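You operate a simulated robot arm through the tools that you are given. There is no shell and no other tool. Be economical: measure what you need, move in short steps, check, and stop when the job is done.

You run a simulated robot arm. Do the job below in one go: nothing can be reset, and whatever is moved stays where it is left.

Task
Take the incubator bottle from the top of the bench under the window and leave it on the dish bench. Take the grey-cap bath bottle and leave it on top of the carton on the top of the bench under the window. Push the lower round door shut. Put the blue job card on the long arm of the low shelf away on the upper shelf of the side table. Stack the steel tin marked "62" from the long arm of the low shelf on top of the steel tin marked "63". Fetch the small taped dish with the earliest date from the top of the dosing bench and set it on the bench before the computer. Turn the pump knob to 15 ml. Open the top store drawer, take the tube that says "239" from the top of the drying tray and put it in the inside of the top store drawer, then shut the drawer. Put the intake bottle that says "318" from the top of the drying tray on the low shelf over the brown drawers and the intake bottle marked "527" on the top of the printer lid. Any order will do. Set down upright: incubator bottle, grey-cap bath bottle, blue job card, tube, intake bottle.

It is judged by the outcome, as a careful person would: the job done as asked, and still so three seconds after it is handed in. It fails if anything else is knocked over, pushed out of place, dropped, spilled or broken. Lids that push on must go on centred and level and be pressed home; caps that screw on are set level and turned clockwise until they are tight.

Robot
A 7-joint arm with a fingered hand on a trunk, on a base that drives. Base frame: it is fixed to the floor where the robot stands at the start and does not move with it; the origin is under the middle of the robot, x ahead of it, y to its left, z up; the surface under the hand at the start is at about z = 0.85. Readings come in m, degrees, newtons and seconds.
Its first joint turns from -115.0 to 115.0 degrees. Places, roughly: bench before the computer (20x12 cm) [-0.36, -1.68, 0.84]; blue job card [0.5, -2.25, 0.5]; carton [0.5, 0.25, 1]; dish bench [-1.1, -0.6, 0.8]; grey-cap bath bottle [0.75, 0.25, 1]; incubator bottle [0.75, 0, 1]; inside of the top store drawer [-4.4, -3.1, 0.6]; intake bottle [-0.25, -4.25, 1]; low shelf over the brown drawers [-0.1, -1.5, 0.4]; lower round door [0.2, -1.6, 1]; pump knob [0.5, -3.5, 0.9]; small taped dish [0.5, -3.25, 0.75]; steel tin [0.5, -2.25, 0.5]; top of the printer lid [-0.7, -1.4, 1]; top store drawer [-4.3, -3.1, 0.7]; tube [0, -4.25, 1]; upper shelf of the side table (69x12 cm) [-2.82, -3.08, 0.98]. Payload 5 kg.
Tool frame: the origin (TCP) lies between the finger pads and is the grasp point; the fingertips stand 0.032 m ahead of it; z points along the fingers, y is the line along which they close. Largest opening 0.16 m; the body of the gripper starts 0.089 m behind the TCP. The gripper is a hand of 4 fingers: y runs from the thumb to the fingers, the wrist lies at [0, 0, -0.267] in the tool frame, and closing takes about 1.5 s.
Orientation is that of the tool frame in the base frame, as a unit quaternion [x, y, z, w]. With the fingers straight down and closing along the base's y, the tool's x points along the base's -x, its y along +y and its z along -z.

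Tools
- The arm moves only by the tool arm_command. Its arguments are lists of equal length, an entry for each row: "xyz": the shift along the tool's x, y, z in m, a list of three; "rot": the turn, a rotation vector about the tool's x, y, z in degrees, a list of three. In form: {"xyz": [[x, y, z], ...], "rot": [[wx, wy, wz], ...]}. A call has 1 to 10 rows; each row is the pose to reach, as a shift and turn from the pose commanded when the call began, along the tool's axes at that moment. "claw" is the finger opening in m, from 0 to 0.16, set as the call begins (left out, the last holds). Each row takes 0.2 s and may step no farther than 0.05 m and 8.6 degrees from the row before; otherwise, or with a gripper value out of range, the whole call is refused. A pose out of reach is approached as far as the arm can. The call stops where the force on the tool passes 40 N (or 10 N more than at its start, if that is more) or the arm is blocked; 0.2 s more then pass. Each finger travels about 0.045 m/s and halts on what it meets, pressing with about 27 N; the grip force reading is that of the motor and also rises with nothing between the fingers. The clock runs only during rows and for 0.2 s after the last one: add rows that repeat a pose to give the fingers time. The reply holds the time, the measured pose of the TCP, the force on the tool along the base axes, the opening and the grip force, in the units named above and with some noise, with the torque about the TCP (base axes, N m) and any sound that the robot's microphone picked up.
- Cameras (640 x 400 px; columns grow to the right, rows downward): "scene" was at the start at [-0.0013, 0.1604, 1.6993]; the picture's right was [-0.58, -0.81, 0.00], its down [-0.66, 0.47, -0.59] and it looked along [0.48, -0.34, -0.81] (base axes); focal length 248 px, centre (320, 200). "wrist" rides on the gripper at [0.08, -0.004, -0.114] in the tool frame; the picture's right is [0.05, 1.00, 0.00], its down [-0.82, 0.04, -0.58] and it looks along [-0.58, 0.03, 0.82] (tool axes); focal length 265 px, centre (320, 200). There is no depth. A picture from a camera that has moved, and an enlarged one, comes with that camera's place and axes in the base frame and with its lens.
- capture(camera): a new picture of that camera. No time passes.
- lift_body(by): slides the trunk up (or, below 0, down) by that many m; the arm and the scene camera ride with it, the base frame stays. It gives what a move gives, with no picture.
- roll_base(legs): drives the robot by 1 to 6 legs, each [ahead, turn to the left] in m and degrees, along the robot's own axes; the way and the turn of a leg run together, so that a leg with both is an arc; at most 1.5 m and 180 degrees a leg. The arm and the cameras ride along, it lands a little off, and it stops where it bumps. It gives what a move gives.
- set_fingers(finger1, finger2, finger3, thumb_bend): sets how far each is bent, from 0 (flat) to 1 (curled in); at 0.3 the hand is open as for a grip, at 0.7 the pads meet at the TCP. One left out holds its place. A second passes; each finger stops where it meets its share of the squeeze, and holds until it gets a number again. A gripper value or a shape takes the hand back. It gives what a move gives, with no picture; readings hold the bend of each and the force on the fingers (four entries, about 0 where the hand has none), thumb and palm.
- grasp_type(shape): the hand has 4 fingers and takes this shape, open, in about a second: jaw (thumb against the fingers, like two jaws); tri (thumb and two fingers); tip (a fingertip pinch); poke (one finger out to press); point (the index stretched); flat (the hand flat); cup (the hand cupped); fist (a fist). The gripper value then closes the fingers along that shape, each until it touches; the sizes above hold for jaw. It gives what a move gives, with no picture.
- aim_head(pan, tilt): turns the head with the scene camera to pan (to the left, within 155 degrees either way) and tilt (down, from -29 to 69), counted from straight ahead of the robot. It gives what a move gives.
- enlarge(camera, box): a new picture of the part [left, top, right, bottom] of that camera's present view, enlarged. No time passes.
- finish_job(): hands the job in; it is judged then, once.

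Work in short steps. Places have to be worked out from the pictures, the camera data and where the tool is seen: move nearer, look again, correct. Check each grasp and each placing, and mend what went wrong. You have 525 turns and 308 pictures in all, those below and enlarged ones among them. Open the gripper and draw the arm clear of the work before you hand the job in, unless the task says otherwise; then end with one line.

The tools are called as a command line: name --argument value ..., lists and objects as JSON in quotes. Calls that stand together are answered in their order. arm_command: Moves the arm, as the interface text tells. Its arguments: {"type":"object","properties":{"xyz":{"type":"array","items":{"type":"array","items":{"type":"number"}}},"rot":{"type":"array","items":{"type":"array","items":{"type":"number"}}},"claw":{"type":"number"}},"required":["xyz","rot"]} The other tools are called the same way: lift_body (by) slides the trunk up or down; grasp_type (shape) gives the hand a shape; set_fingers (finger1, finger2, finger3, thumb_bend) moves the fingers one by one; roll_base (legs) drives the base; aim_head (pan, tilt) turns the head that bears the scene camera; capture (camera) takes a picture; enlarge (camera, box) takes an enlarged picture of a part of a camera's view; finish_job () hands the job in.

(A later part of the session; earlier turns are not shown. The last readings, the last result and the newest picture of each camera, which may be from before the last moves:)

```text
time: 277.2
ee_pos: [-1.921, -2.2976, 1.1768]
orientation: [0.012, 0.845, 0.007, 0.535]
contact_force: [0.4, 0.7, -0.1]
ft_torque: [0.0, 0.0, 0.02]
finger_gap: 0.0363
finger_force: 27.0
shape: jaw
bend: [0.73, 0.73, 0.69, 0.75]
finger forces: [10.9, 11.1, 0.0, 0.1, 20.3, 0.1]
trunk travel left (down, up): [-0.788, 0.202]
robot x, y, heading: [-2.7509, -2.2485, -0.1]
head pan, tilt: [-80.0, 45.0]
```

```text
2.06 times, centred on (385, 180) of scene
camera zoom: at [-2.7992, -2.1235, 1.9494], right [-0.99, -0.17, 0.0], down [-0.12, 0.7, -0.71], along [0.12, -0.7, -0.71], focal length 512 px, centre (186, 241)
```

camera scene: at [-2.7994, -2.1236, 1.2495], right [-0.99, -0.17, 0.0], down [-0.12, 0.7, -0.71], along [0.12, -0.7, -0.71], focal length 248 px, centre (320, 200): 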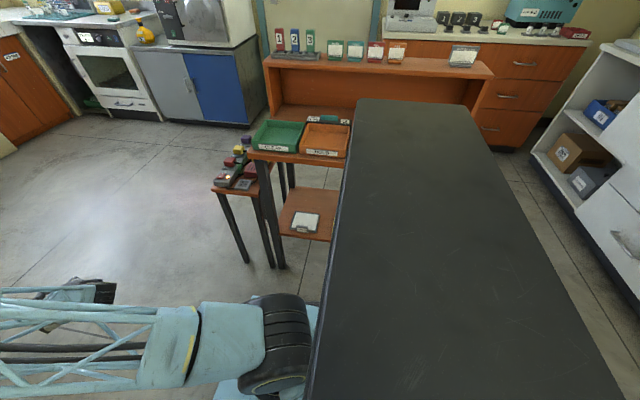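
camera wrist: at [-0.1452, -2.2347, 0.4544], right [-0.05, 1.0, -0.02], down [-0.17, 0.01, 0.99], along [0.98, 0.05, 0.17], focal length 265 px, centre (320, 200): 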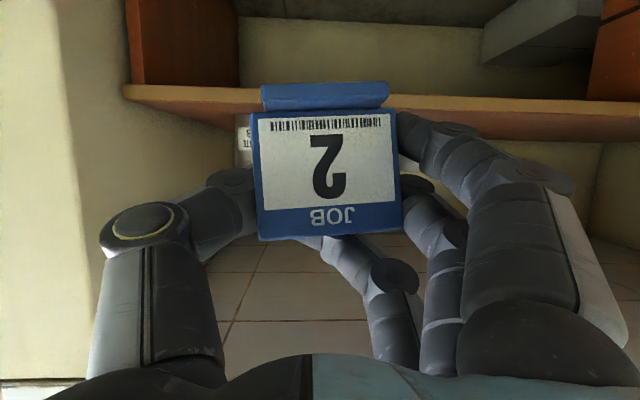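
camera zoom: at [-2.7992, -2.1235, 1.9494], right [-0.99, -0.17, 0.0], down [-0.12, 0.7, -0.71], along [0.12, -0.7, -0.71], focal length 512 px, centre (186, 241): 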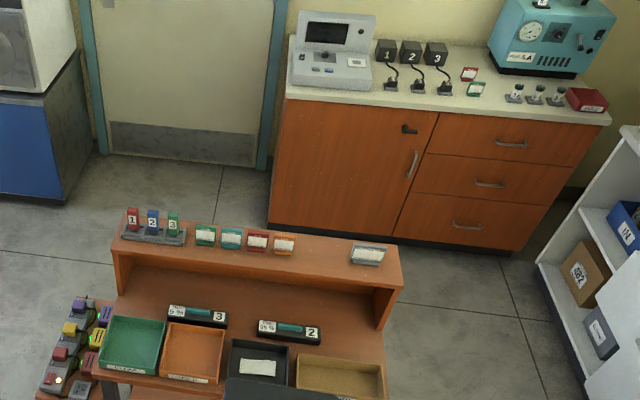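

The upper shelf has a free gap between the orange label (x ≈ −2.925) and the white one (x ≈ −3.065): I'll aim the card at x ≈ −2.994, front half of the shelf. Raise a bit, reverse 0.19 m and turn right to face the table.

lift_body --by 0.1

roll_base --legs '[[-0.19, 0], [0, -45], [0, -45]]'

aim_head --pan 0 --tilt 48

capture --camera "scene"

capture --camera "wrist"

```text
time: 278.5
ee_pos: [-1.9214, -2.297, 1.2783]
orientation: [0.012, 0.846, 0.006, 0.534]
contact_force: [0.2, 0.1, -0.2]
ft_torque: [0.0, -0.01, -0.01]
finger_gap: 0.0359
finger_force: 27.0
shape: jaw
bend: [0.73, 0.73, 0.69, 0.75]
finger forces: [10.9, 11.1, 0.1, 0.1, 20.4, 0.0]
trunk travel left (down, up): [-0.888, 0.102]
robot x, y, heading: [-2.7513, -2.2498, -0.1]
head pan, tilt: [-80.0, 45.0]
```

```text
time: 284.4
ee_pos: [-2.984, -3.0794, 1.279]
orientation: [0.602, 0.594, -0.37, 0.385]
contact_force: [0.3, -0.3, -0.5]
ft_torque: [0.0, 0.0, 0.02]
finger_gap: 0.0358
finger_force: 26.6
shape: jaw
bend: [0.73, 0.73, 0.69, 0.75]
finger forces: [11.0, 10.6, 0.0, 0.1, 20.0, 0.0]
trunk travel left (down, up): [-0.888, 0.102]
robot x, y, heading: [-2.9436, -2.2464, -89.3]
head pan, tilt: [-80.0, 45.0]
```

```text
time: 285.9
ee_pos: [-2.9843, -3.0791, 1.2781]
orientation: [0.602, 0.594, -0.37, 0.385]
contact_force: [0.3, -0.3, -0.5]
ft_torque: [0.01, 0.01, 0.01]
finger_gap: 0.0361
finger_force: 27.1
shape: jaw
bend: [0.73, 0.73, 0.69, 0.75]
finger forces: [11.1, 10.6, 0.0, 0.0, 19.9, 0.0]
trunk travel left (down, up): [-0.888, 0.102]
robot x, y, heading: [-2.9471, -2.2455, -89.6]
head pan, tilt: [0.0, 48.0]
```

```text
159 pictures are left
camera scene: at [-2.7425, -2.2633, 2.0452], right [-1.0, -0.01, 0.0], down [-0.01, 0.74, -0.67], along [0.01, -0.67, -0.74], focal length 248 px, centre (320, 200)
```

scene: 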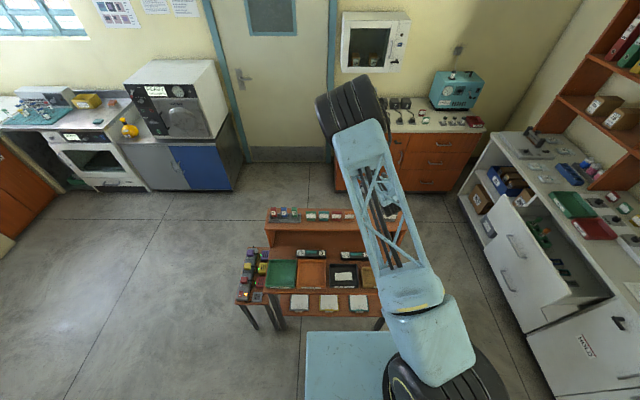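

```text
158 pictures are left
camera wrist: at [-2.9886, -2.9421, 1.2556], right [1.0, 0.02, -0.02], down [0.02, 0.17, 0.99], along [0.03, -0.99, 0.17], focal length 265 px, centre (320, 200)
```

wrist: 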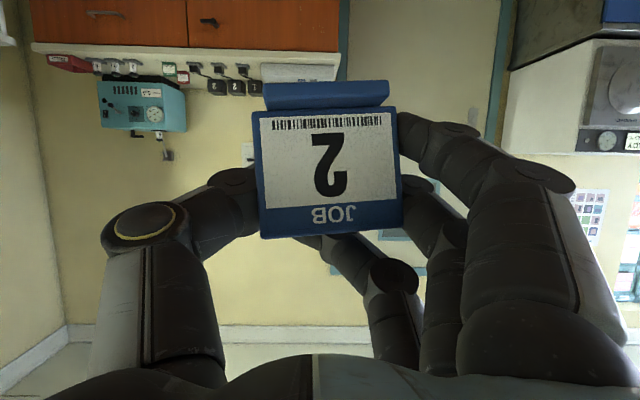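

Positioned well. Lower the trunk 15 cm and check the gap relative to the card.

lift_body --by -0.15

capture --camera "wrist"

aim_head --pan 15 --tilt 48

enlarge --camera "scene" --box '[300, 120, 500, 280]'

```text
time: 287.7
ee_pos: [-2.9848, -3.0787, 1.129]
orientation: [0.603, 0.593, -0.372, 0.384]
contact_force: [0.1, 0.7, -1.4]
ft_torque: [0.02, -0.03, 0.01]
finger_gap: 0.036
finger_force: 26.8
shape: jaw
bend: [0.73, 0.73, 0.69, 0.75]
finger forces: [11.0, 10.7, 0.1, 0.0, 19.9, 0.1]
trunk travel left (down, up): [-0.738, 0.252]
robot x, y, heading: [-2.9451, -2.2463, -89.0]
head pan, tilt: [0.0, 48.0]
```

```text
157 pictures are left
camera wrist: at [-2.9887, -2.942, 1.1057], right [1.0, 0.02, -0.02], down [0.02, 0.17, 0.99], along [0.03, -0.99, 0.17], focal length 265 px, centre (320, 200)
```

wrist: 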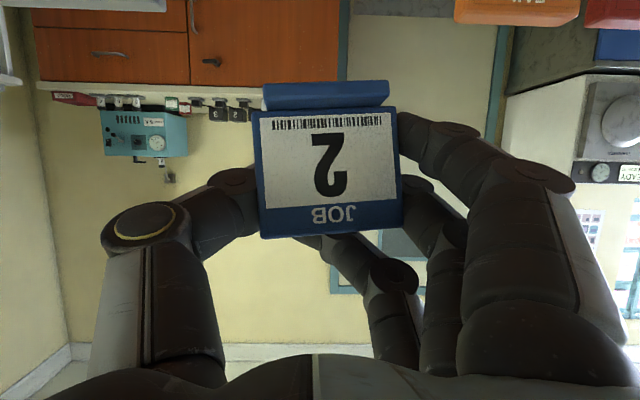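

```text
time: 288.4
ee_pos: [-2.9847, -3.0792, 1.1279]
orientation: [0.603, 0.593, -0.371, 0.385]
contact_force: [0.0, 1.0, 0.1]
ft_torque: [0.02, -0.02, 0.0]
finger_gap: 0.0358
finger_force: 26.9
shape: jaw
bend: [0.73, 0.73, 0.69, 0.75]
finger forces: [11.1, 10.6, 0.0, 0.0, 19.9, 0.1]
trunk travel left (down, up): [-0.738, 0.252]
robot x, y, heading: [-2.9407, -2.247, -89.3]
head pan, tilt: [15.0, 48.0]
```

```text
2.50 times, centred on (400, 200) of scene
camera zoom: at [-2.7222, -2.2604, 1.8953], right [-0.96, -0.27, 0.0], down [-0.2, 0.72, -0.67], along [0.18, -0.64, -0.74], focal length 620 px, centre (120, 200)
```

zoom: 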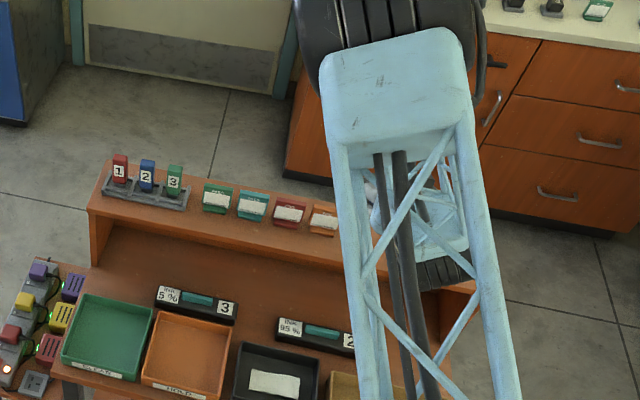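

Orange label is visible at the upper right in the wrist view. Lower 3 cm more to bring the white label into view as well.

lift_body --by -0.03

capture --camera "wrist"

```text
time: 289.2
ee_pos: [-2.9846, -3.079, 1.0985]
orientation: [0.602, 0.593, -0.371, 0.385]
contact_force: [0.3, -0.4, 1.0]
ft_torque: [-0.01, 0.03, 0.02]
finger_gap: 0.0359
finger_force: 27.6
shape: jaw
bend: [0.73, 0.73, 0.69, 0.75]
finger forces: [11.0, 10.5, 0.0, 0.0, 19.8, 0.0]
trunk travel left (down, up): [-0.708, 0.282]
robot x, y, heading: [-2.9452, -2.2484, -89.5]
head pan, tilt: [15.0, 48.0]
```

```text
155 pictures are left
camera wrist: at [-2.9887, -2.942, 1.0757], right [1.0, 0.02, -0.02], down [0.02, 0.17, 0.99], along [0.03, -0.99, 0.17], focal length 265 px, centre (320, 200)
```

wrist: 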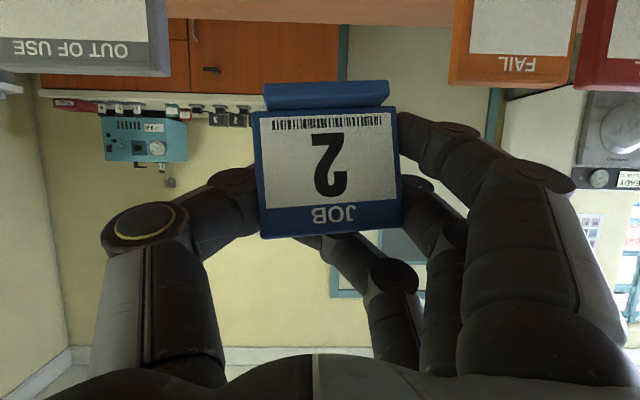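

Now I can see "OUT OF USE" (left) and "FAIL" (right): gap spans x −3.066…−2.914, centre −2.99. Shift 9 mm in −x, 2 cm deeper, then lower 4.5 cm.

arm_command --xyz '[[-0.0088, -0.009, 0.018], [0.005, -0.009, 0.0245], [0.018, -0.009, 0.031], [0.0318, -0.009, 0.0373]]' --rot '[[0, 0, 0], [0, 0, 0], [0, 0, 0], [0, 0, 0]]'

capture --camera "wrist"

```text
time: 290.2
ee_pos: [-2.9926, -3.1002, 1.0537]
orientation: [0.602, 0.593, -0.371, 0.385]
contact_force: [-0.1, 0.7, -0.5]
ft_torque: [0.02, 0.01, -0.01]
finger_gap: 0.0359
finger_force: 27.1
shape: jaw
bend: [0.73, 0.73, 0.69, 0.75]
finger forces: [10.9, 10.5, 0.0, 0.0, 20.0, 0.0]
trunk travel left (down, up): [-0.708, 0.282]
robot x, y, heading: [-2.9426, -2.2437, -89.1]
head pan, tilt: [15.0, 48.0]
```

```text
154 pictures are left
camera wrist: at [-2.9968, -2.9633, 1.0301], right [1.0, 0.02, -0.02], down [0.02, 0.17, 0.99], along [0.03, -0.99, 0.17], focal length 265 px, centre (320, 200)
```

wrist: 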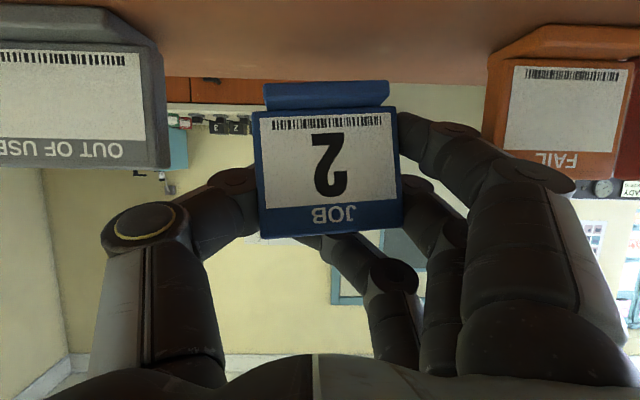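

Card is centred between its neighbours and ~2 cm too high. Lower slowly to contact.

arm_command --xyz '[[0.0063, 0, 0.003], [0.0126, 0, 0.006], [0.0162, 0, 0.0077]]' --rot '[[0, 0, 0], [0, 0, 0], [0, 0, 0]]'

capture --camera "wrist"

```text
time: 291.0
ee_pos: [-2.9912, -3.0988, 1.037]
orientation: [0.602, 0.593, -0.371, 0.385]
contact_force: [-0.3, -1.5, 6.7]
ft_torque: [0.01, -0.18, -0.02]
finger_gap: 0.0361
finger_force: 26.5
shape: jaw
bend: [0.73, 0.73, 0.69, 0.75]
finger forces: [11.2, 11.5, 0.1, 0.1, 20.6, 0.0]
trunk travel left (down, up): [-0.708, 0.282]
robot x, y, heading: [-2.9481, -2.2473, -89.5]
head pan, tilt: [15.0, 48.0]
```

```text
153 pictures are left
camera wrist: at [-2.996, -2.9619, 1.0138], right [1.0, 0.02, -0.02], down [0.02, 0.17, 0.98], along [0.03, -0.98, 0.17], focal length 265 px, centre (320, 200)
```

wrist: 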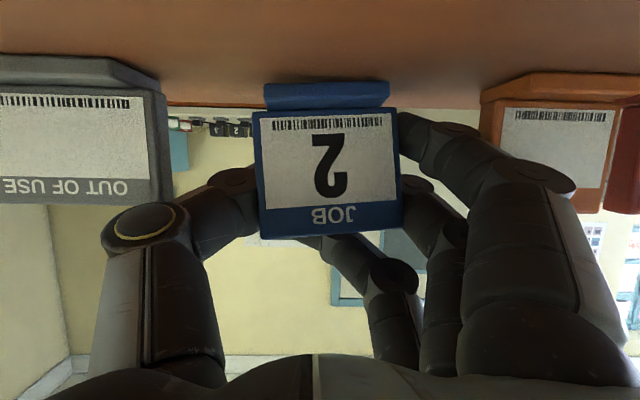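

Contact: the card rests on the shelf. Open a little (to 0.065) and check clearance.

arm_command --xyz '[[-0.001, 0, 0], [-0.001, 0, 0], [-0.001, 0, 0]]' --rot '[[0, 0, 0], [0, 0, 0], [0, 0, 0]]' --claw 0.07

capture --camera "wrist"

```text
time: 291.8
ee_pos: [-2.9912, -3.0977, 1.0367]
orientation: [0.603, 0.594, -0.37, 0.384]
contact_force: [-0.2, 0.9, 0.9]
ft_torque: [0.01, 0.0, -0.01]
finger_gap: 0.0693
finger_force: 0.1
shape: jaw
bend: [0.73, 0.73, 0.73, 0.7]
finger forces: [0.1, 0.0, 0.0, 0.0, 0.0, 0.1]
trunk travel left (down, up): [-0.708, 0.282]
robot x, y, heading: [-2.9489, -2.2489, -89.4]
head pan, tilt: [15.0, 48.0]
```

```text
152 pictures are left
camera wrist: at [-2.9961, -2.9619, 1.0135], right [1.0, 0.02, -0.02], down [0.02, 0.17, 0.99], along [0.03, -0.99, 0.17], focal length 265 px, centre (320, 200)
```

wrist: 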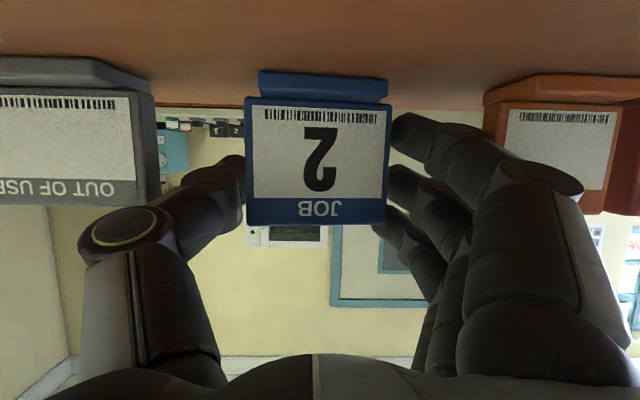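

The card stands free between its neighbours. Open a hair more and withdraw straight back (+y).

arm_command --xyz '[[0, 0, 0], [0, 0, 0], [0.013, 0, -0.027], [0.03, 0, -0.063], [0.047, 0, -0.1], [0.064, 0, -0.1355]]' --rot '[[0, 0, 0], [0, 0, 0], [0, 0, 0], [0, 0, 0], [0, 0, 0], [0, 0, 0]]' --claw 0.08

capture --camera "wrist"

```text
time: 293.2
ee_pos: [-2.9906, -2.9521, 1.0361]
orientation: [0.602, 0.594, -0.371, 0.384]
contact_force: [-0.6, 0.0, -0.5]
ft_torque: [0.0, -0.03, -0.01]
finger_gap: 0.0792
finger_force: 0.0
shape: jaw
bend: [0.72, 0.72, 0.72, 0.7]
finger forces: [0.0, 0.0, 0.1, 0.1, 0.1, 0.0]
trunk travel left (down, up): [-0.708, 0.282]
robot x, y, heading: [-2.9413, -2.2419, -89.3]
head pan, tilt: [15.0, 48.0]
```

```text
151 pictures are left
camera wrist: at [-2.9953, -2.8144, 1.0139], right [1.0, 0.02, -0.02], down [0.02, 0.17, 0.99], along [0.03, -0.99, 0.17], focal length 265 px, centre (320, 200)
```

wrist: 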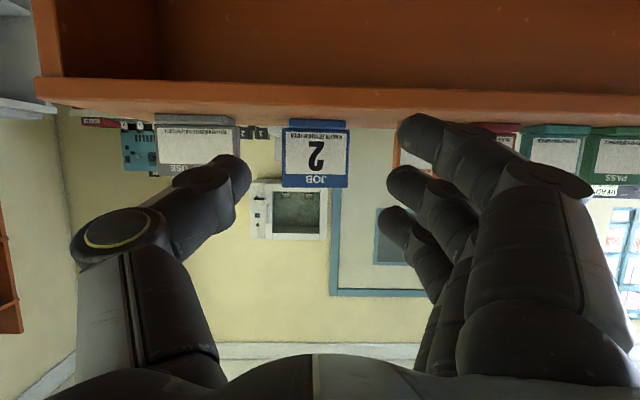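

Card is away, upright. Now raise the hand, turn back east and drive toward the dosing bench.

lift_body --by 0.2

roll_base --legs '[[0, 45], [0, 44], [1.0, 0], [0, -32], [1.3, 0]]'

aim_head --pan 30 --tilt 35

capture --camera "scene"

aim_head --pan -30 --tilt 35

capture --camera "scene"

```text
time: 295.4
ee_pos: [-2.9911, -2.952, 1.2365]
orientation: [0.603, 0.593, -0.37, 0.384]
contact_force: [-0.3, -0.3, 0.1]
ft_torque: [-0.02, 0.0, -0.03]
finger_gap: 0.0791
finger_force: 0.1
shape: jaw
bend: [0.72, 0.72, 0.72, 0.7]
finger forces: [0.1, 0.0, 0.0, 0.1, 0.0, 0.0]
trunk travel left (down, up): [-0.908, 0.082]
robot x, y, heading: [-2.9486, -2.2503, -89.3]
head pan, tilt: [15.0, 48.0]
```

```text
time: 312.5
ee_pos: [-0.3507, -3.4887, 1.2361]
orientation: [0.272, 0.801, -0.159, 0.509]
contact_force: [0.6, -0.5, 0.5]
ft_torque: [-0.01, -0.02, 0.0]
finger_gap: 0.0791
finger_force: 0.0
shape: jaw
bend: [0.72, 0.72, 0.72, 0.7]
finger forces: [0.1, 0.1, 0.0, 0.0, 0.1, 0.1]
trunk travel left (down, up): [-0.908, 0.082]
robot x, y, heading: [-0.8862, -3.026, -35.9]
head pan, tilt: [15.0, 48.0]
```

```text
time: 313.3
ee_pos: [-0.3514, -3.4894, 1.236]
orientation: [0.273, 0.8, -0.159, 0.51]
contact_force: [-0.3, -0.1, 0.7]
ft_torque: [0.02, -0.01, 0.0]
finger_gap: 0.079
finger_force: 0.0
shape: jaw
bend: [0.72, 0.72, 0.72, 0.7]
finger forces: [0.2, 0.1, 0.0, 0.0, 0.0, 0.0]
trunk travel left (down, up): [-0.908, 0.082]
robot x, y, heading: [-0.8864, -3.033, -36.3]
head pan, tilt: [30.0, 35.0]
```

```text
150 pictures are left
camera scene: at [-0.7303, -2.8408, 2.0842], right [-0.11, -0.99, 0.0], down [-0.57, 0.06, -0.82], along [0.81, -0.09, -0.57], focal length 248 px, centre (320, 200)
```

scene: 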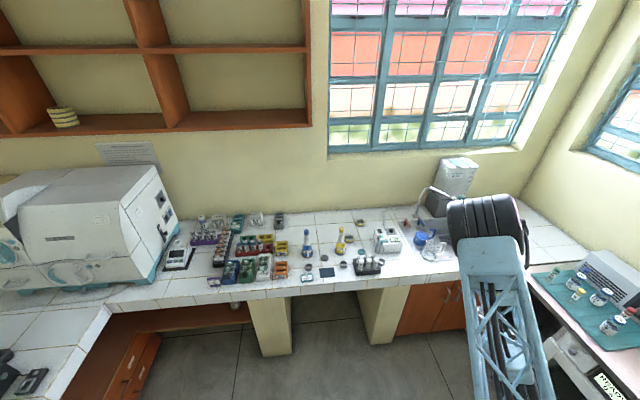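

```text
time: 314.6
ee_pos: [-0.3505, -3.488, 1.2375]
orientation: [0.273, 0.801, -0.159, 0.509]
contact_force: [0.2, -1.0, 0.2]
ft_torque: [0.03, 0.01, -0.03]
finger_gap: 0.0792
finger_force: 0.2
shape: jaw
bend: [0.72, 0.72, 0.72, 0.7]
finger forces: [0.1, 0.0, 0.0, 0.1, 0.1, 0.0]
trunk travel left (down, up): [-0.908, 0.082]
robot x, y, heading: [-0.889, -3.0312, -36.3]
head pan, tilt: [-30.0, 35.0]
```

```text
149 pictures are left
camera scene: at [-0.7823, -2.9117, 2.0843], right [-0.91, -0.4, 0.0], down [-0.23, 0.52, -0.82], along [0.33, -0.75, -0.57], focal length 248 px, centre (320, 200)
```

scene: 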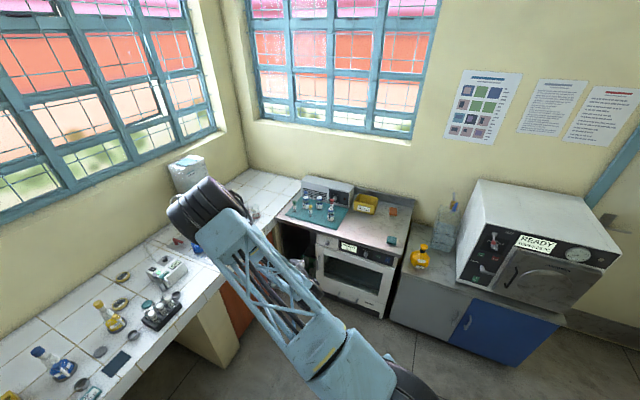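

aim_head --pan 33 --tilt 42

enlarge --camera "scene" --box '[260, 150, 460, 270]'

enlarge --camera "scene" --box '[290, 180, 390, 250]'

```text
time: 315.9
ee_pos: [-0.35, -3.4899, 1.2369]
orientation: [0.273, 0.8, -0.159, 0.51]
contact_force: [-0.6, 0.6, -0.4]
ft_torque: [-0.01, 0.0, 0.0]
finger_gap: 0.0793
finger_force: 0.0
shape: jaw
bend: [0.72, 0.72, 0.72, 0.7]
finger forces: [0.1, 0.1, 0.1, 0.0, 0.0, 0.0]
trunk travel left (down, up): [-0.908, 0.082]
robot x, y, heading: [-0.8904, -3.0279, -36.4]
head pan, tilt: [33.0, 42.0]
```

```text
3.20 times, centred on (360, 210) of scene
camera zoom: at [-0.7345, -2.8359, 2.0738], right [-0.06, -1.0, 0.0], down [-0.67, 0.04, -0.74], along [0.74, -0.04, -0.67], focal length 793 px, centre (192, 168)
```

zoom: 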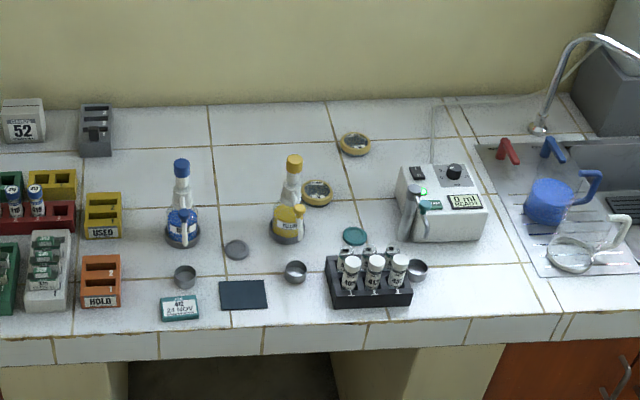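

```text
5.71 times, centred on (340, 215) of scene
camera zoom: at [-0.7345, -2.8359, 2.0738], right [-0.06, -1.0, 0.0], down [-0.67, 0.04, -0.74], along [0.74, -0.04, -0.67], focal length 1416 px, centre (206, 114)
```

zoom: 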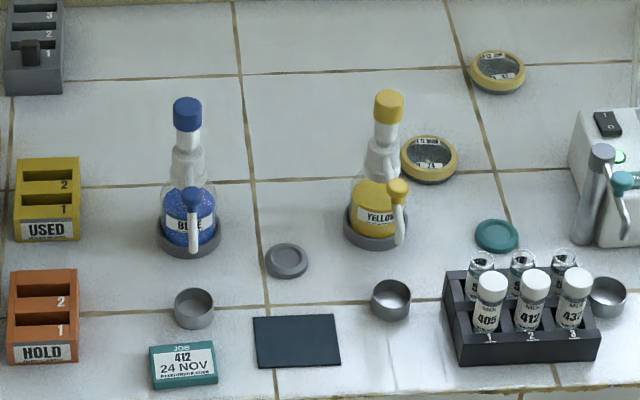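

enlarge --camera "scene" --box '[351, 201, 367, 215]'

enlarge --camera "scene" --box '[363, 186, 379, 200]'

```text
16.00 times, centred on (359, 208) of scene
camera zoom: at [-0.7345, -2.8359, 2.0738], right [-0.06, -1.0, 0.0], down [-0.67, 0.04, -0.74], along [0.74, -0.04, -0.67], focal length 3966 px, centre (-304, 72)
```

zoom: 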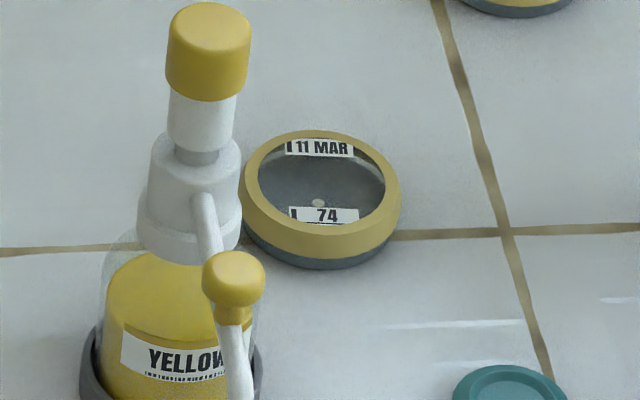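

```text
16.00 times, centred on (371, 193) of scene
camera zoom: at [-0.7345, -2.8359, 2.0738], right [-0.06, -1.0, 0.0], down [-0.67, 0.04, -0.74], along [0.74, -0.04, -0.67], focal length 3966 px, centre (-496, 312)
```

zoom: 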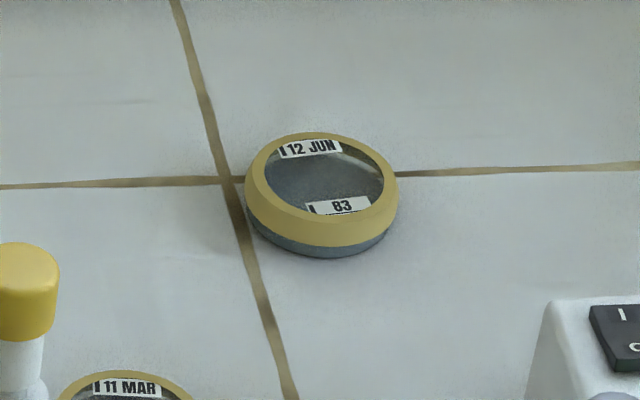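

Two small taped dishes: "11 MAR / 74" and "12 JUN / 83". The 11 MAR dish is at ≈[0.507, −3.178]. Turn to face the bench, and bring the hand vertical.

roll_base --legs '[[0, 36]]'

arm_command --xyz '[[0, 0, 0], [0, 0, 0], [0, 0, 0], [0, 0, 0], [0, 0, 0], [0, 0, 0], [0, 0, 0], [0, 0, 0]]' --rot '[[0, 8, 0], [0, 16, 0], [0, 24, 0], [0, 32, 0], [0, 40, 0], [0, 48, 0], [0, 56, 0], [0, 64, 0]]'

roll_base --legs '[[0.55, 0]]'

capture --camera "wrist"

aim_head --pan 0 --tilt 45

capture --camera "scene"

```text
time: 318.1
ee_pos: [-0.1827, -3.0752, 1.2374]
orientation: [0.008, 0.845, 0.008, 0.534]
contact_force: [0.0, 0.3, 0.0]
ft_torque: [0.0, 0.01, -0.04]
finger_gap: 0.0792
finger_force: 0.0
shape: jaw
bend: [0.72, 0.72, 0.72, 0.7]
finger forces: [0.0, 0.0, 0.0, 0.0, 0.1, 0.0]
trunk travel left (down, up): [-0.908, 0.082]
robot x, y, heading: [-0.8907, -3.0311, 0.3]
head pan, tilt: [33.0, 42.0]
```

```text
time: 320.1
ee_pos: [-0.1826, -3.0215, 1.236]
orientation: [-0.046, 0.999, 0.013, 0.002]
contact_force: [-0.5, -1.6, 0.6]
ft_torque: [0.14, -0.02, 0.02]
finger_gap: 0.0798
finger_force: 0.1
shape: jaw
bend: [0.72, 0.72, 0.72, 0.7]
finger forces: [0.0, 0.0, 0.1, 0.1, 0.0, 0.0]
out of reach, approached as far as the arm can: row 6
trunk travel left (down, up): [-0.908, 0.082]
robot x, y, heading: [-0.8904, -3.0291, 0.4]
head pan, tilt: [33.0, 42.0]
stopped in row 8: the arm was blocked; the commanded pose is now the measured one
```

```text
time: 323.3
ee_pos: [0.3678, -3.0102, 1.2371]
orientation: [-0.047, 0.999, 0.012, 0.004]
contact_force: [0.0, 0.0, 0.3]
ft_torque: [-0.02, 0.04, 0.01]
finger_gap: 0.0801
finger_force: 0.2
shape: jaw
bend: [0.72, 0.72, 0.72, 0.7]
finger forces: [0.0, 0.1, 0.1, 0.0, 0.0, 0.1]
trunk travel left (down, up): [-0.908, 0.082]
robot x, y, heading: [-0.3408, -3.0221, 0.8]
head pan, tilt: [33.0, 42.0]
```

```text
144 pictures are left
camera wrist: at [0.2861, -3.0238, 1.3496], right [-0.15, 0.99, 0.02], down [0.81, 0.11, 0.58], along [0.57, 0.1, -0.81], focal length 265 px, centre (320, 200)
```

wrist: 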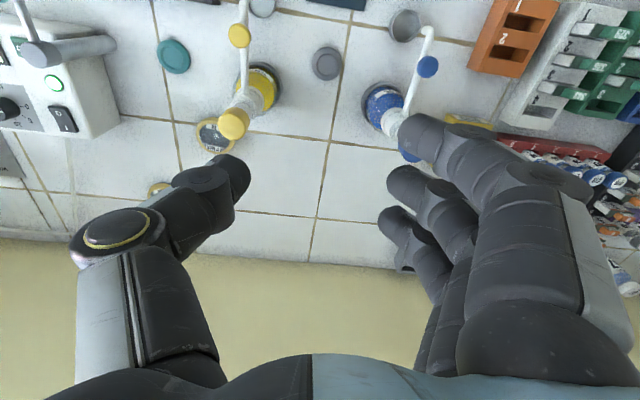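

```text
time: 324.3
ee_pos: [0.3668, -3.0094, 1.235]
orientation: [-0.048, 0.999, 0.012, 0.003]
contact_force: [0.5, 0.3, -0.1]
ft_torque: [0.0, -0.01, 0.05]
finger_gap: 0.08
finger_force: 0.1
shape: jaw
bend: [0.72, 0.72, 0.72, 0.7]
finger forces: [0.0, 0.1, 0.1, 0.1, 0.0, 0.1]
trunk travel left (down, up): [-0.908, 0.082]
robot x, y, heading: [-0.3418, -3.0267, 0.6]
head pan, tilt: [0.0, 45.0]
```

```text
143 pictures are left
camera scene: at [-0.3228, -2.8211, 2.0694], right [0.01, -1.0, 0.0], down [-0.71, -0.01, -0.71], along [0.71, 0.01, -0.71], focal length 248 px, centre (320, 200)
```

scene: 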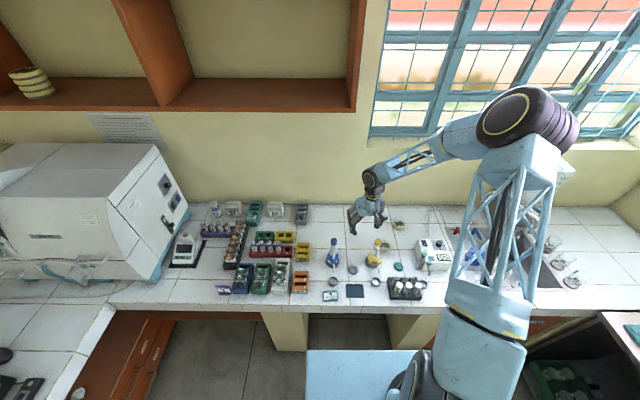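

Dish confirmed at ≈[0.506, −3.182]; the yellow flask stands at [0.40, −3.10]. Move above the dish and yaw the hand so the fingers close diagonally, clear of the flask.

arm_command --xyz '[[-0.0244, -0.037, 0], [-0.0488, -0.0742, 0], [-0.0732, -0.1113, 0], [-0.0976, -0.1484, 0], [-0.122, -0.1855, 0], [-0.122, -0.1855, 0.04], [-0.122, -0.1855, 0.08]]' --rot '[[0, 0, 8.4], [0, 0, 16.8], [0, 0, 25.2], [0, 0, 33.6], [0, 0, 42], [0, 0, 42], [0, 0, 42]]' --claw 0.12

capture --camera "wrist"

enlarge --camera "scene" --box '[300, 160, 460, 310]'

```text
time: 325.9
ee_pos: [0.5073, -3.1817, 1.1534]
orientation: [0.315, 0.949, 0.012, -0.002]
contact_force: [-1.3, -0.2, 1.5]
ft_torque: [0.04, 0.03, 0.0]
finger_gap: 0.1194
finger_force: 0.1
shape: jaw
bend: [0.63, 0.63, 0.63, 0.6]
finger forces: [0.0, 0.0, 0.0, 0.0, 0.1, 0.0]
trunk travel left (down, up): [-0.908, 0.082]
robot x, y, heading: [-0.3417, -3.0264, 0.7]
head pan, tilt: [0.0, 45.0]
```

```text
142 pictures are left
camera wrist: at [0.4385, -3.1395, 1.2678], right [0.56, 0.83, 0.02], down [0.68, -0.47, 0.57], along [0.48, -0.3, -0.82], focal length 265 px, centre (320, 200)
```

wrist: 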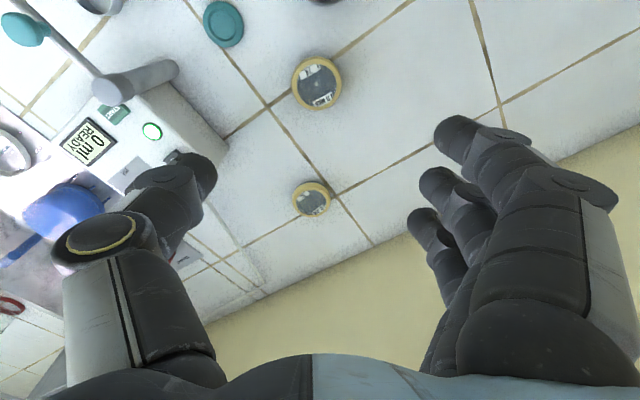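

```text
2.67 times, centred on (380, 235) of scene
camera zoom: at [-0.3213, -2.8223, 2.0696], right [0.01, -1.0, 0.0], down [-0.71, -0.01, -0.71], along [0.71, 0.01, -0.71], focal length 661 px, centre (160, 107)
```

zoom: 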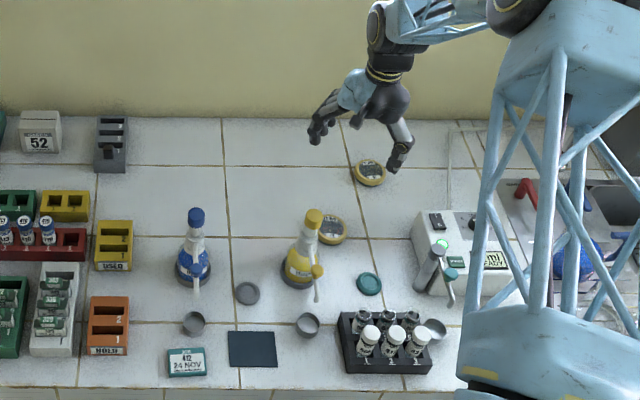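

Dish A (11 MAR) is right below. Descend to z ≈0.93 and check.

arm_command --xyz '[[0.001, 0, 0.045], [0.002, -0.001, 0.09], [0.003, -0.002, 0.135], [0.003, -0.002, 0.18], [0.003, -0.002, 0.22]]' --rot '[[0, 0, 0], [0, 0, 0], [0, 0, 0], [0, 0, 0], [0, 0, 0]]'

capture --camera "wrist"

```text
time: 327.1
ee_pos: [0.502, -3.1748, 0.9354]
orientation: [0.314, 0.949, 0.012, -0.001]
contact_force: [-0.3, 0.1, -0.4]
ft_torque: [0.06, 0.06, 0.02]
finger_gap: 0.1199
finger_force: 0.1
shape: jaw
bend: [0.63, 0.63, 0.63, 0.6]
finger forces: [0.0, 0.0, 0.1, 0.0, 0.0, 0.1]
trunk travel left (down, up): [-0.908, 0.082]
robot x, y, heading: [-0.3419, -3.0225, 0.6]
head pan, tilt: [0.0, 45.0]
```

```text
140 pictures are left
camera wrist: at [0.4325, -3.1337, 1.0512], right [0.55, 0.83, 0.02], down [0.68, -0.47, 0.57], along [0.48, -0.3, -0.82], focal length 265 px, centre (320, 200)
```

wrist: 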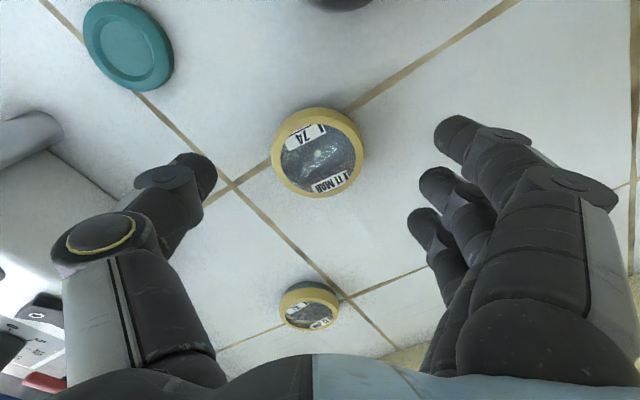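

Well centred ("11 MAR"). Go down to the bench level.

arm_command --xyz '[[0, 0, 0.025], [0, 0, 0.04], [0, 0, 0.048]]' --rot '[[0, 0, 0], [0, 0, 0], [0, 0, 0]]'

arm_command --xyz '[[0, 0, 0], [0, 0, 0], [0, 0, 0], [0, 0, 0], [0, 0, 0], [0, 0, 0], [0, 0, 0], [0, 0, 0], [0, 0, 0]]' --rot '[[0, 0, 0], [0, 0, 0], [0, 0, 0], [0, 0, 0], [0, 0, 0], [0, 0, 0], [0, 0, 0], [0, 0, 0], [0, 0, 0]]' --claw 0.02

capture --camera "wrist"

```text
time: 327.9
ee_pos: [0.5023, -3.1742, 0.8869]
orientation: [0.314, 0.949, 0.012, -0.001]
contact_force: [0.0, -0.1, 0.7]
ft_torque: [0.02, 0.0, -0.03]
finger_gap: 0.1196
finger_force: 0.1
shape: jaw
bend: [0.63, 0.63, 0.63, 0.6]
finger forces: [0.0, 0.0, 0.0, 0.0, 0.0, 0.0]
trunk travel left (down, up): [-0.908, 0.082]
robot x, y, heading: [-0.341, -3.0279, 0.7]
head pan, tilt: [0.0, 45.0]
```

```text
time: 329.9
ee_pos: [0.5026, -3.1742, 0.8875]
orientation: [0.314, 0.949, 0.011, -0.002]
contact_force: [0.4, -0.8, -0.1]
ft_torque: [0.0, 0.0, -0.02]
finger_gap: 0.0495
finger_force: 27.1
shape: jaw
bend: [0.71, 0.73, 0.73, 0.7]
finger forces: [6.5, 7.8, 9.3, 0.0, 23.0, 0.0]
trunk travel left (down, up): [-0.908, 0.082]
robot x, y, heading: [-0.3442, -3.0239, 0.5]
head pan, tilt: [0.0, 45.0]
```

```text
139 pictures are left
camera wrist: at [0.4345, -3.1325, 1.0014], right [0.55, 0.83, 0.02], down [0.68, -0.47, 0.57], along [0.48, -0.3, -0.82], focal length 265 px, centre (320, 200)
```

wrist: 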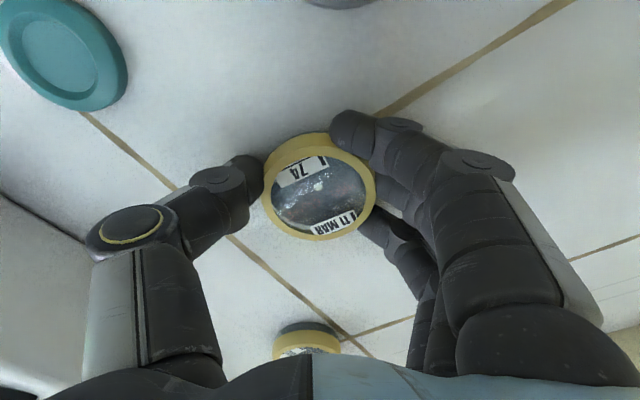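

Firm grip on the dish. Lift straight up.

arm_command --xyz '[[0, 0, -0.02], [0, 0, -0.06], [0, 0, -0.105], [0, 0, -0.15], [0, 0, -0.195], [0, 0, -0.24], [0, 0, -0.285], [0, 0, -0.32]]' --rot '[[0, 0, 0], [0, 0, 0], [0, 0, 0], [0, 0, 0], [0, 0, 0], [0, 0, 0], [0, 0, 0], [0, 0, 0]]'

capture --camera "wrist"

```text
time: 331.7
ee_pos: [0.5033, -3.1799, 1.2051]
orientation: [0.314, 0.949, 0.012, -0.002]
contact_force: [-0.2, -0.8, -2.1]
ft_torque: [0.01, -0.02, -0.01]
finger_gap: 0.0495
finger_force: 26.7
shape: jaw
bend: [0.71, 0.73, 0.73, 0.7]
finger forces: [6.2, 7.8, 9.6, 0.0, 22.9, 0.1]
trunk travel left (down, up): [-0.908, 0.082]
robot x, y, heading: [-0.3385, -3.0236, 0.5]
head pan, tilt: [0.0, 45.0]
```

```text
138 pictures are left
camera wrist: at [0.4344, -3.139, 1.3206], right [0.55, 0.83, 0.02], down [0.68, -0.47, 0.57], along [0.48, -0.3, -0.82], focal length 265 px, centre (320, 200)
```

wrist: 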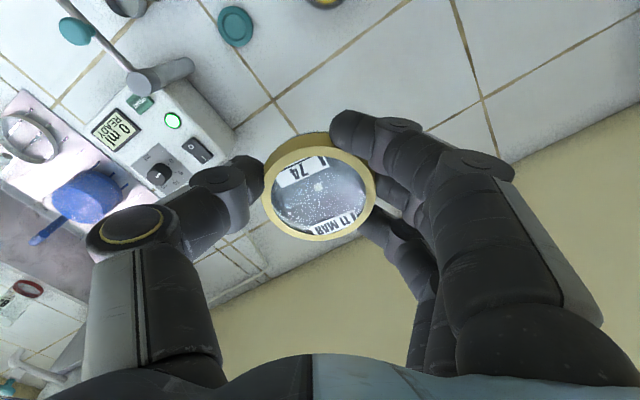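

Dish in hand. Retract the arm, then drive to the computer desk: back out, turn, go to about (−0.415, −2.275), face +y.

arm_command --xyz '[[0.043, -0.0116, 0], [0.0867, -0.0232, 0], [0.13, -0.0348, 0], [0.1733, -0.0463, 0], [0.2167, -0.058, 0], [0.26, -0.0695, 0]]' --rot '[[0, 0, 0], [0, 0, 0], [0, 0, 0], [0, 0, 0], [0, 0, 0], [0, 0, 0]]'

roll_base --legs '[[-0.6, 0], [0, 53], [0.9, 0], [0, 36]]'

aim_head --pan 0 --tilt 55

capture --camera "scene"

capture --camera "wrist"

```text
time: 333.1
ee_pos: [0.2514, -3.0826, 1.2089]
orientation: [0.315, 0.949, 0.012, -0.001]
contact_force: [0.0, -0.3, -1.0]
ft_torque: [-0.05, 0.0, 0.02]
finger_gap: 0.0493
finger_force: 27.0
shape: jaw
bend: [0.71, 0.73, 0.73, 0.7]
finger forces: [6.6, 8.0, 10.0, 0.0, 22.8, 0.0]
trunk travel left (down, up): [-0.908, 0.082]
robot x, y, heading: [-0.3417, -3.0253, 0.7]
head pan, tilt: [0.0, 45.0]
```

```text
time: 345.0
ee_pos: [-0.3551, -1.7149, 1.2083]
orientation: [-0.444, 0.896, 0.007, -0.009]
contact_force: [0.2, -0.5, -1.1]
ft_torque: [-0.01, 0.0, -0.02]
finger_gap: 0.049
finger_force: 27.5
shape: jaw
bend: [0.71, 0.73, 0.73, 0.7]
finger forces: [5.5, 8.1, 10.1, 0.0, 22.5, 0.1]
trunk travel left (down, up): [-0.908, 0.082]
robot x, y, heading: [-0.4181, -2.3099, 90.1]
head pan, tilt: [0.0, 45.0]
```

```text
time: 345.7
ee_pos: [-0.3542, -1.7158, 1.2077]
orientation: [-0.445, 0.896, 0.007, -0.009]
contact_force: [-0.6, -0.2, -1.0]
ft_torque: [-0.04, 0.01, 0.0]
finger_gap: 0.0487
finger_force: 27.4
shape: jaw
bend: [0.71, 0.73, 0.73, 0.7]
finger forces: [5.4, 8.2, 10.1, 0.0, 22.6, 0.0]
trunk travel left (down, up): [-0.908, 0.082]
robot x, y, heading: [-0.4182, -2.3054, 90.2]
head pan, tilt: [0.0, 55.0]
```

```text
137 pictures are left
camera scene: at [-0.6231, -2.2973, 2.0561], right [1.0, 0.0, 0.0], down [0.0, -0.82, -0.57], along [0.0, 0.57, -0.82], focal length 248 px, centre (320, 200)
```

scene: 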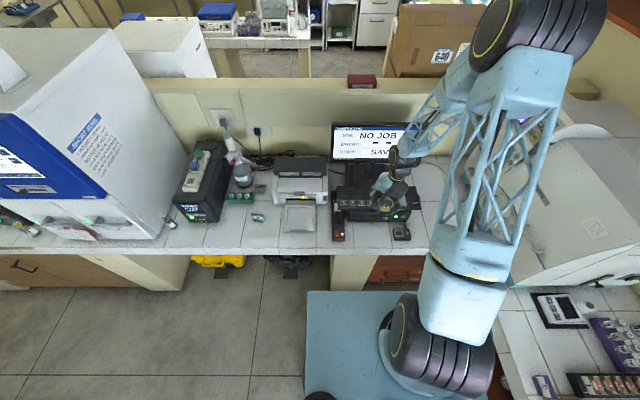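

```text
136 pictures are left
camera wrist: at [-0.3982, -1.7837, 1.3229], right [-0.83, 0.56, 0.02], down [0.47, 0.67, 0.57], along [0.31, 0.48, -0.82], focal length 265 px, centre (320, 200)
```

wrist: 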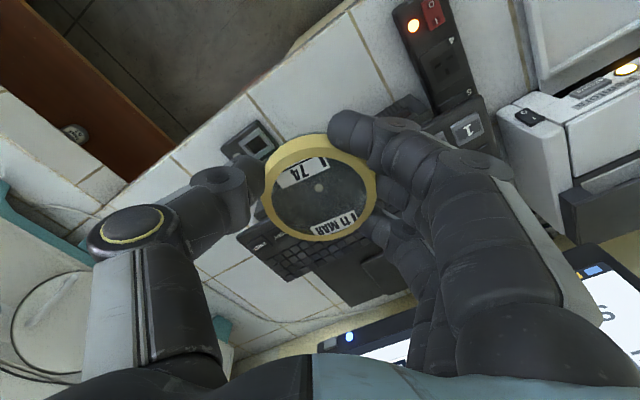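

The free patch lies between the power strip and the small mouse dock, in front of the keyboard: centre ≈[−0.36, −1.69]. Move over it, yaw so the fingers open along x, and lower to z ≈0.93.

arm_command --xyz '[[-0.004, 0.005, 0.03], [-0.008, 0.01, 0.07], [-0.012, 0.015, 0.11], [-0.0163, 0.02, 0.15], [-0.0163, 0.02, 0.19], [-0.0163, 0.02, 0.235], [-0.0163, 0.02, 0.278]]' --rot '[[0, 0, -7], [0, 0, -14], [0, 0, -21], [0, 0, -28], [0, 0, -36], [0, 0, -37], [0, 0, -37]]'

enlarge --camera "scene" --box '[300, 150, 460, 270]'

capture --camera "wrist"

```text
time: 347.3
ee_pos: [-0.3663, -1.6867, 0.9326]
orientation: [-0.706, 0.708, 0.011, -0.007]
contact_force: [-0.6, 0.0, -1.7]
ft_torque: [-0.02, 0.01, 0.03]
finger_gap: 0.0487
finger_force: 26.9
shape: jaw
bend: [0.71, 0.73, 0.73, 0.7]
finger forces: [5.2, 8.3, 10.3, 0.0, 22.7, 0.0]
trunk travel left (down, up): [-0.908, 0.082]
robot x, y, heading: [-0.4147, -2.3107, 90.0]
head pan, tilt: [0.0, 55.0]
```

```text
3.33 times, centred on (380, 210) of scene
camera zoom: at [-0.6233, -2.2962, 2.0561], right [1.0, 0.0, 0.0], down [0.0, -0.82, -0.57], along [0.0, 0.57, -0.82], focal length 826 px, centre (120, 167)
```

zoom: 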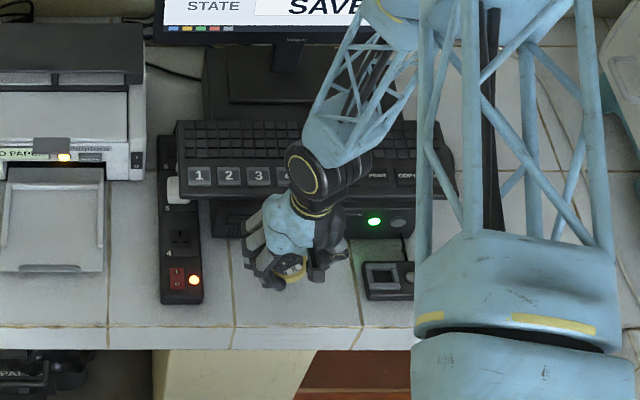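

```text
134 pictures are left
camera wrist: at [-0.3609, -1.7686, 1.0458], right [-1.0, -0.05, 0.02], down [-0.03, 0.81, 0.58], along [-0.05, 0.58, -0.81], focal length 265 px, centre (320, 200)
```

wrist: 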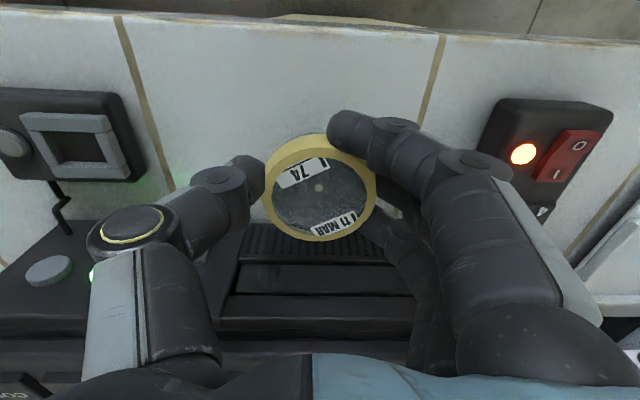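

Shift 8 mm toward the edge for clearance from the keyboard and lower to contact.

arm_command --xyz '[[0.008, 0, 0.015], [0.008, 0, 0.03], [0.008, 0, 0.04], [0.008, 0, 0.045], [0.008, 0, 0.049]]' --rot '[[0, 0, 0], [0, 0, 0], [0, 0, 0], [0, 0, 0], [0, 0, 0]]'

capture --camera "wrist"

```text
time: 348.5
ee_pos: [-0.3666, -1.6968, 0.8838]
orientation: [-0.706, 0.708, 0.012, -0.005]
contact_force: [0.5, -2.0, 30.0]
ft_torque: [0.07, 0.08, -0.04]
finger_gap: 0.0492
finger_force: 27.1
shape: jaw
bend: [0.72, 0.74, 0.74, 0.71]
finger forces: [7.2, 10.6, 12.7, 0.0, 28.9, 0.0]
trunk travel left (down, up): [-0.908, 0.082]
robot x, y, heading: [-0.4164, -2.3087, 90.0]
head pan, tilt: [0.0, 55.0]
```

```text
133 pictures are left
camera wrist: at [-0.3618, -1.7785, 0.998], right [-1.0, -0.05, 0.02], down [-0.03, 0.81, 0.59], along [-0.05, 0.58, -0.81], focal length 265 px, centre (320, 200)
```

wrist: 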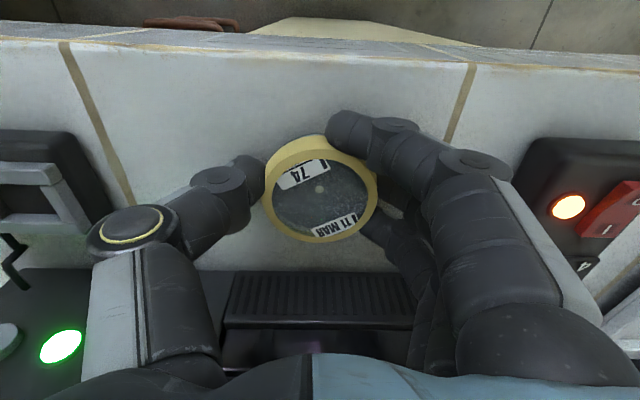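

On the desk. Ease 2 mm and open.

arm_command --xyz '[[0, 0, -0.003], [0, 0, -0.003], [0, 0, -0.003], [0, 0, -0.003], [0, 0, -0.003]]' --rot '[[0, 0, 0], [0, 0, 0], [0, 0, 0], [0, 0, 0], [0, 0, 0]]' --claw 0.1

arm_command --xyz '[[0, 0, -0.03], [0, 0, -0.07], [0, 0, -0.11], [0, 0, -0.15], [0, 0, -0.19], [0, 0, -0.23], [0, 0, -0.27], [0, 0, -0.31]]' --rot '[[0, 0, 0], [0, 0, 0], [0, 0, 0], [0, 0, 0], [0, 0, 0], [0, 0, 0], [0, 0, 0], [0, 0, 0]]'

capture --camera "wrist"

```text
time: 349.7
ee_pos: [-0.3682, -1.6967, 0.8866]
orientation: [-0.706, 0.708, 0.01, -0.006]
contact_force: [0.0, -0.1, 0.4]
ft_torque: [0.02, -0.02, 0.0]
finger_gap: 0.0995
finger_force: 0.1
shape: jaw
bend: [0.71, 0.71, 0.71, 0.68]
finger forces: [0.0, 0.0, 0.0, 0.0, 0.1, 0.0]
trunk travel left (down, up): [-0.908, 0.082]
robot x, y, heading: [-0.4171, -2.3083, 90.1]
head pan, tilt: [0.0, 55.0]
```

```text
time: 351.5
ee_pos: [-0.3648, -1.6965, 1.1937]
orientation: [-0.707, 0.708, 0.009, -0.006]
contact_force: [0.1, -0.8, -0.6]
ft_torque: [0.04, 0.02, -0.01]
finger_gap: 0.0998
finger_force: 0.0
shape: jaw
bend: [0.71, 0.71, 0.71, 0.68]
finger forces: [0.0, 0.0, 0.1, 0.0, 0.1, 0.0]
trunk travel left (down, up): [-0.908, 0.082]
robot x, y, heading: [-0.4169, -2.3091, 90.2]
head pan, tilt: [0.0, 55.0]
```

```text
132 pictures are left
camera wrist: at [-0.3591, -1.7784, 1.3076], right [-1.0, -0.05, 0.02], down [-0.03, 0.81, 0.58], along [-0.05, 0.58, -0.81], focal length 265 px, centre (320, 200)
```

wrist: 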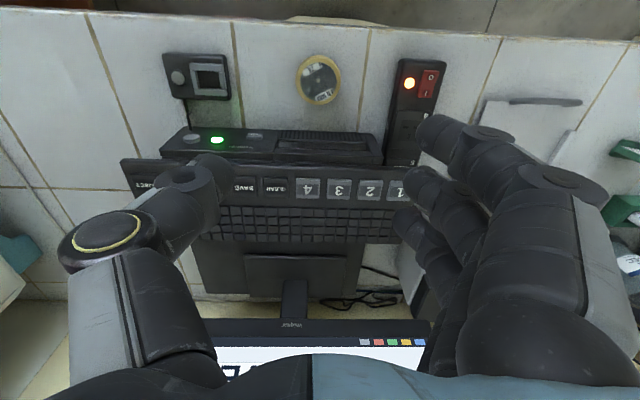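

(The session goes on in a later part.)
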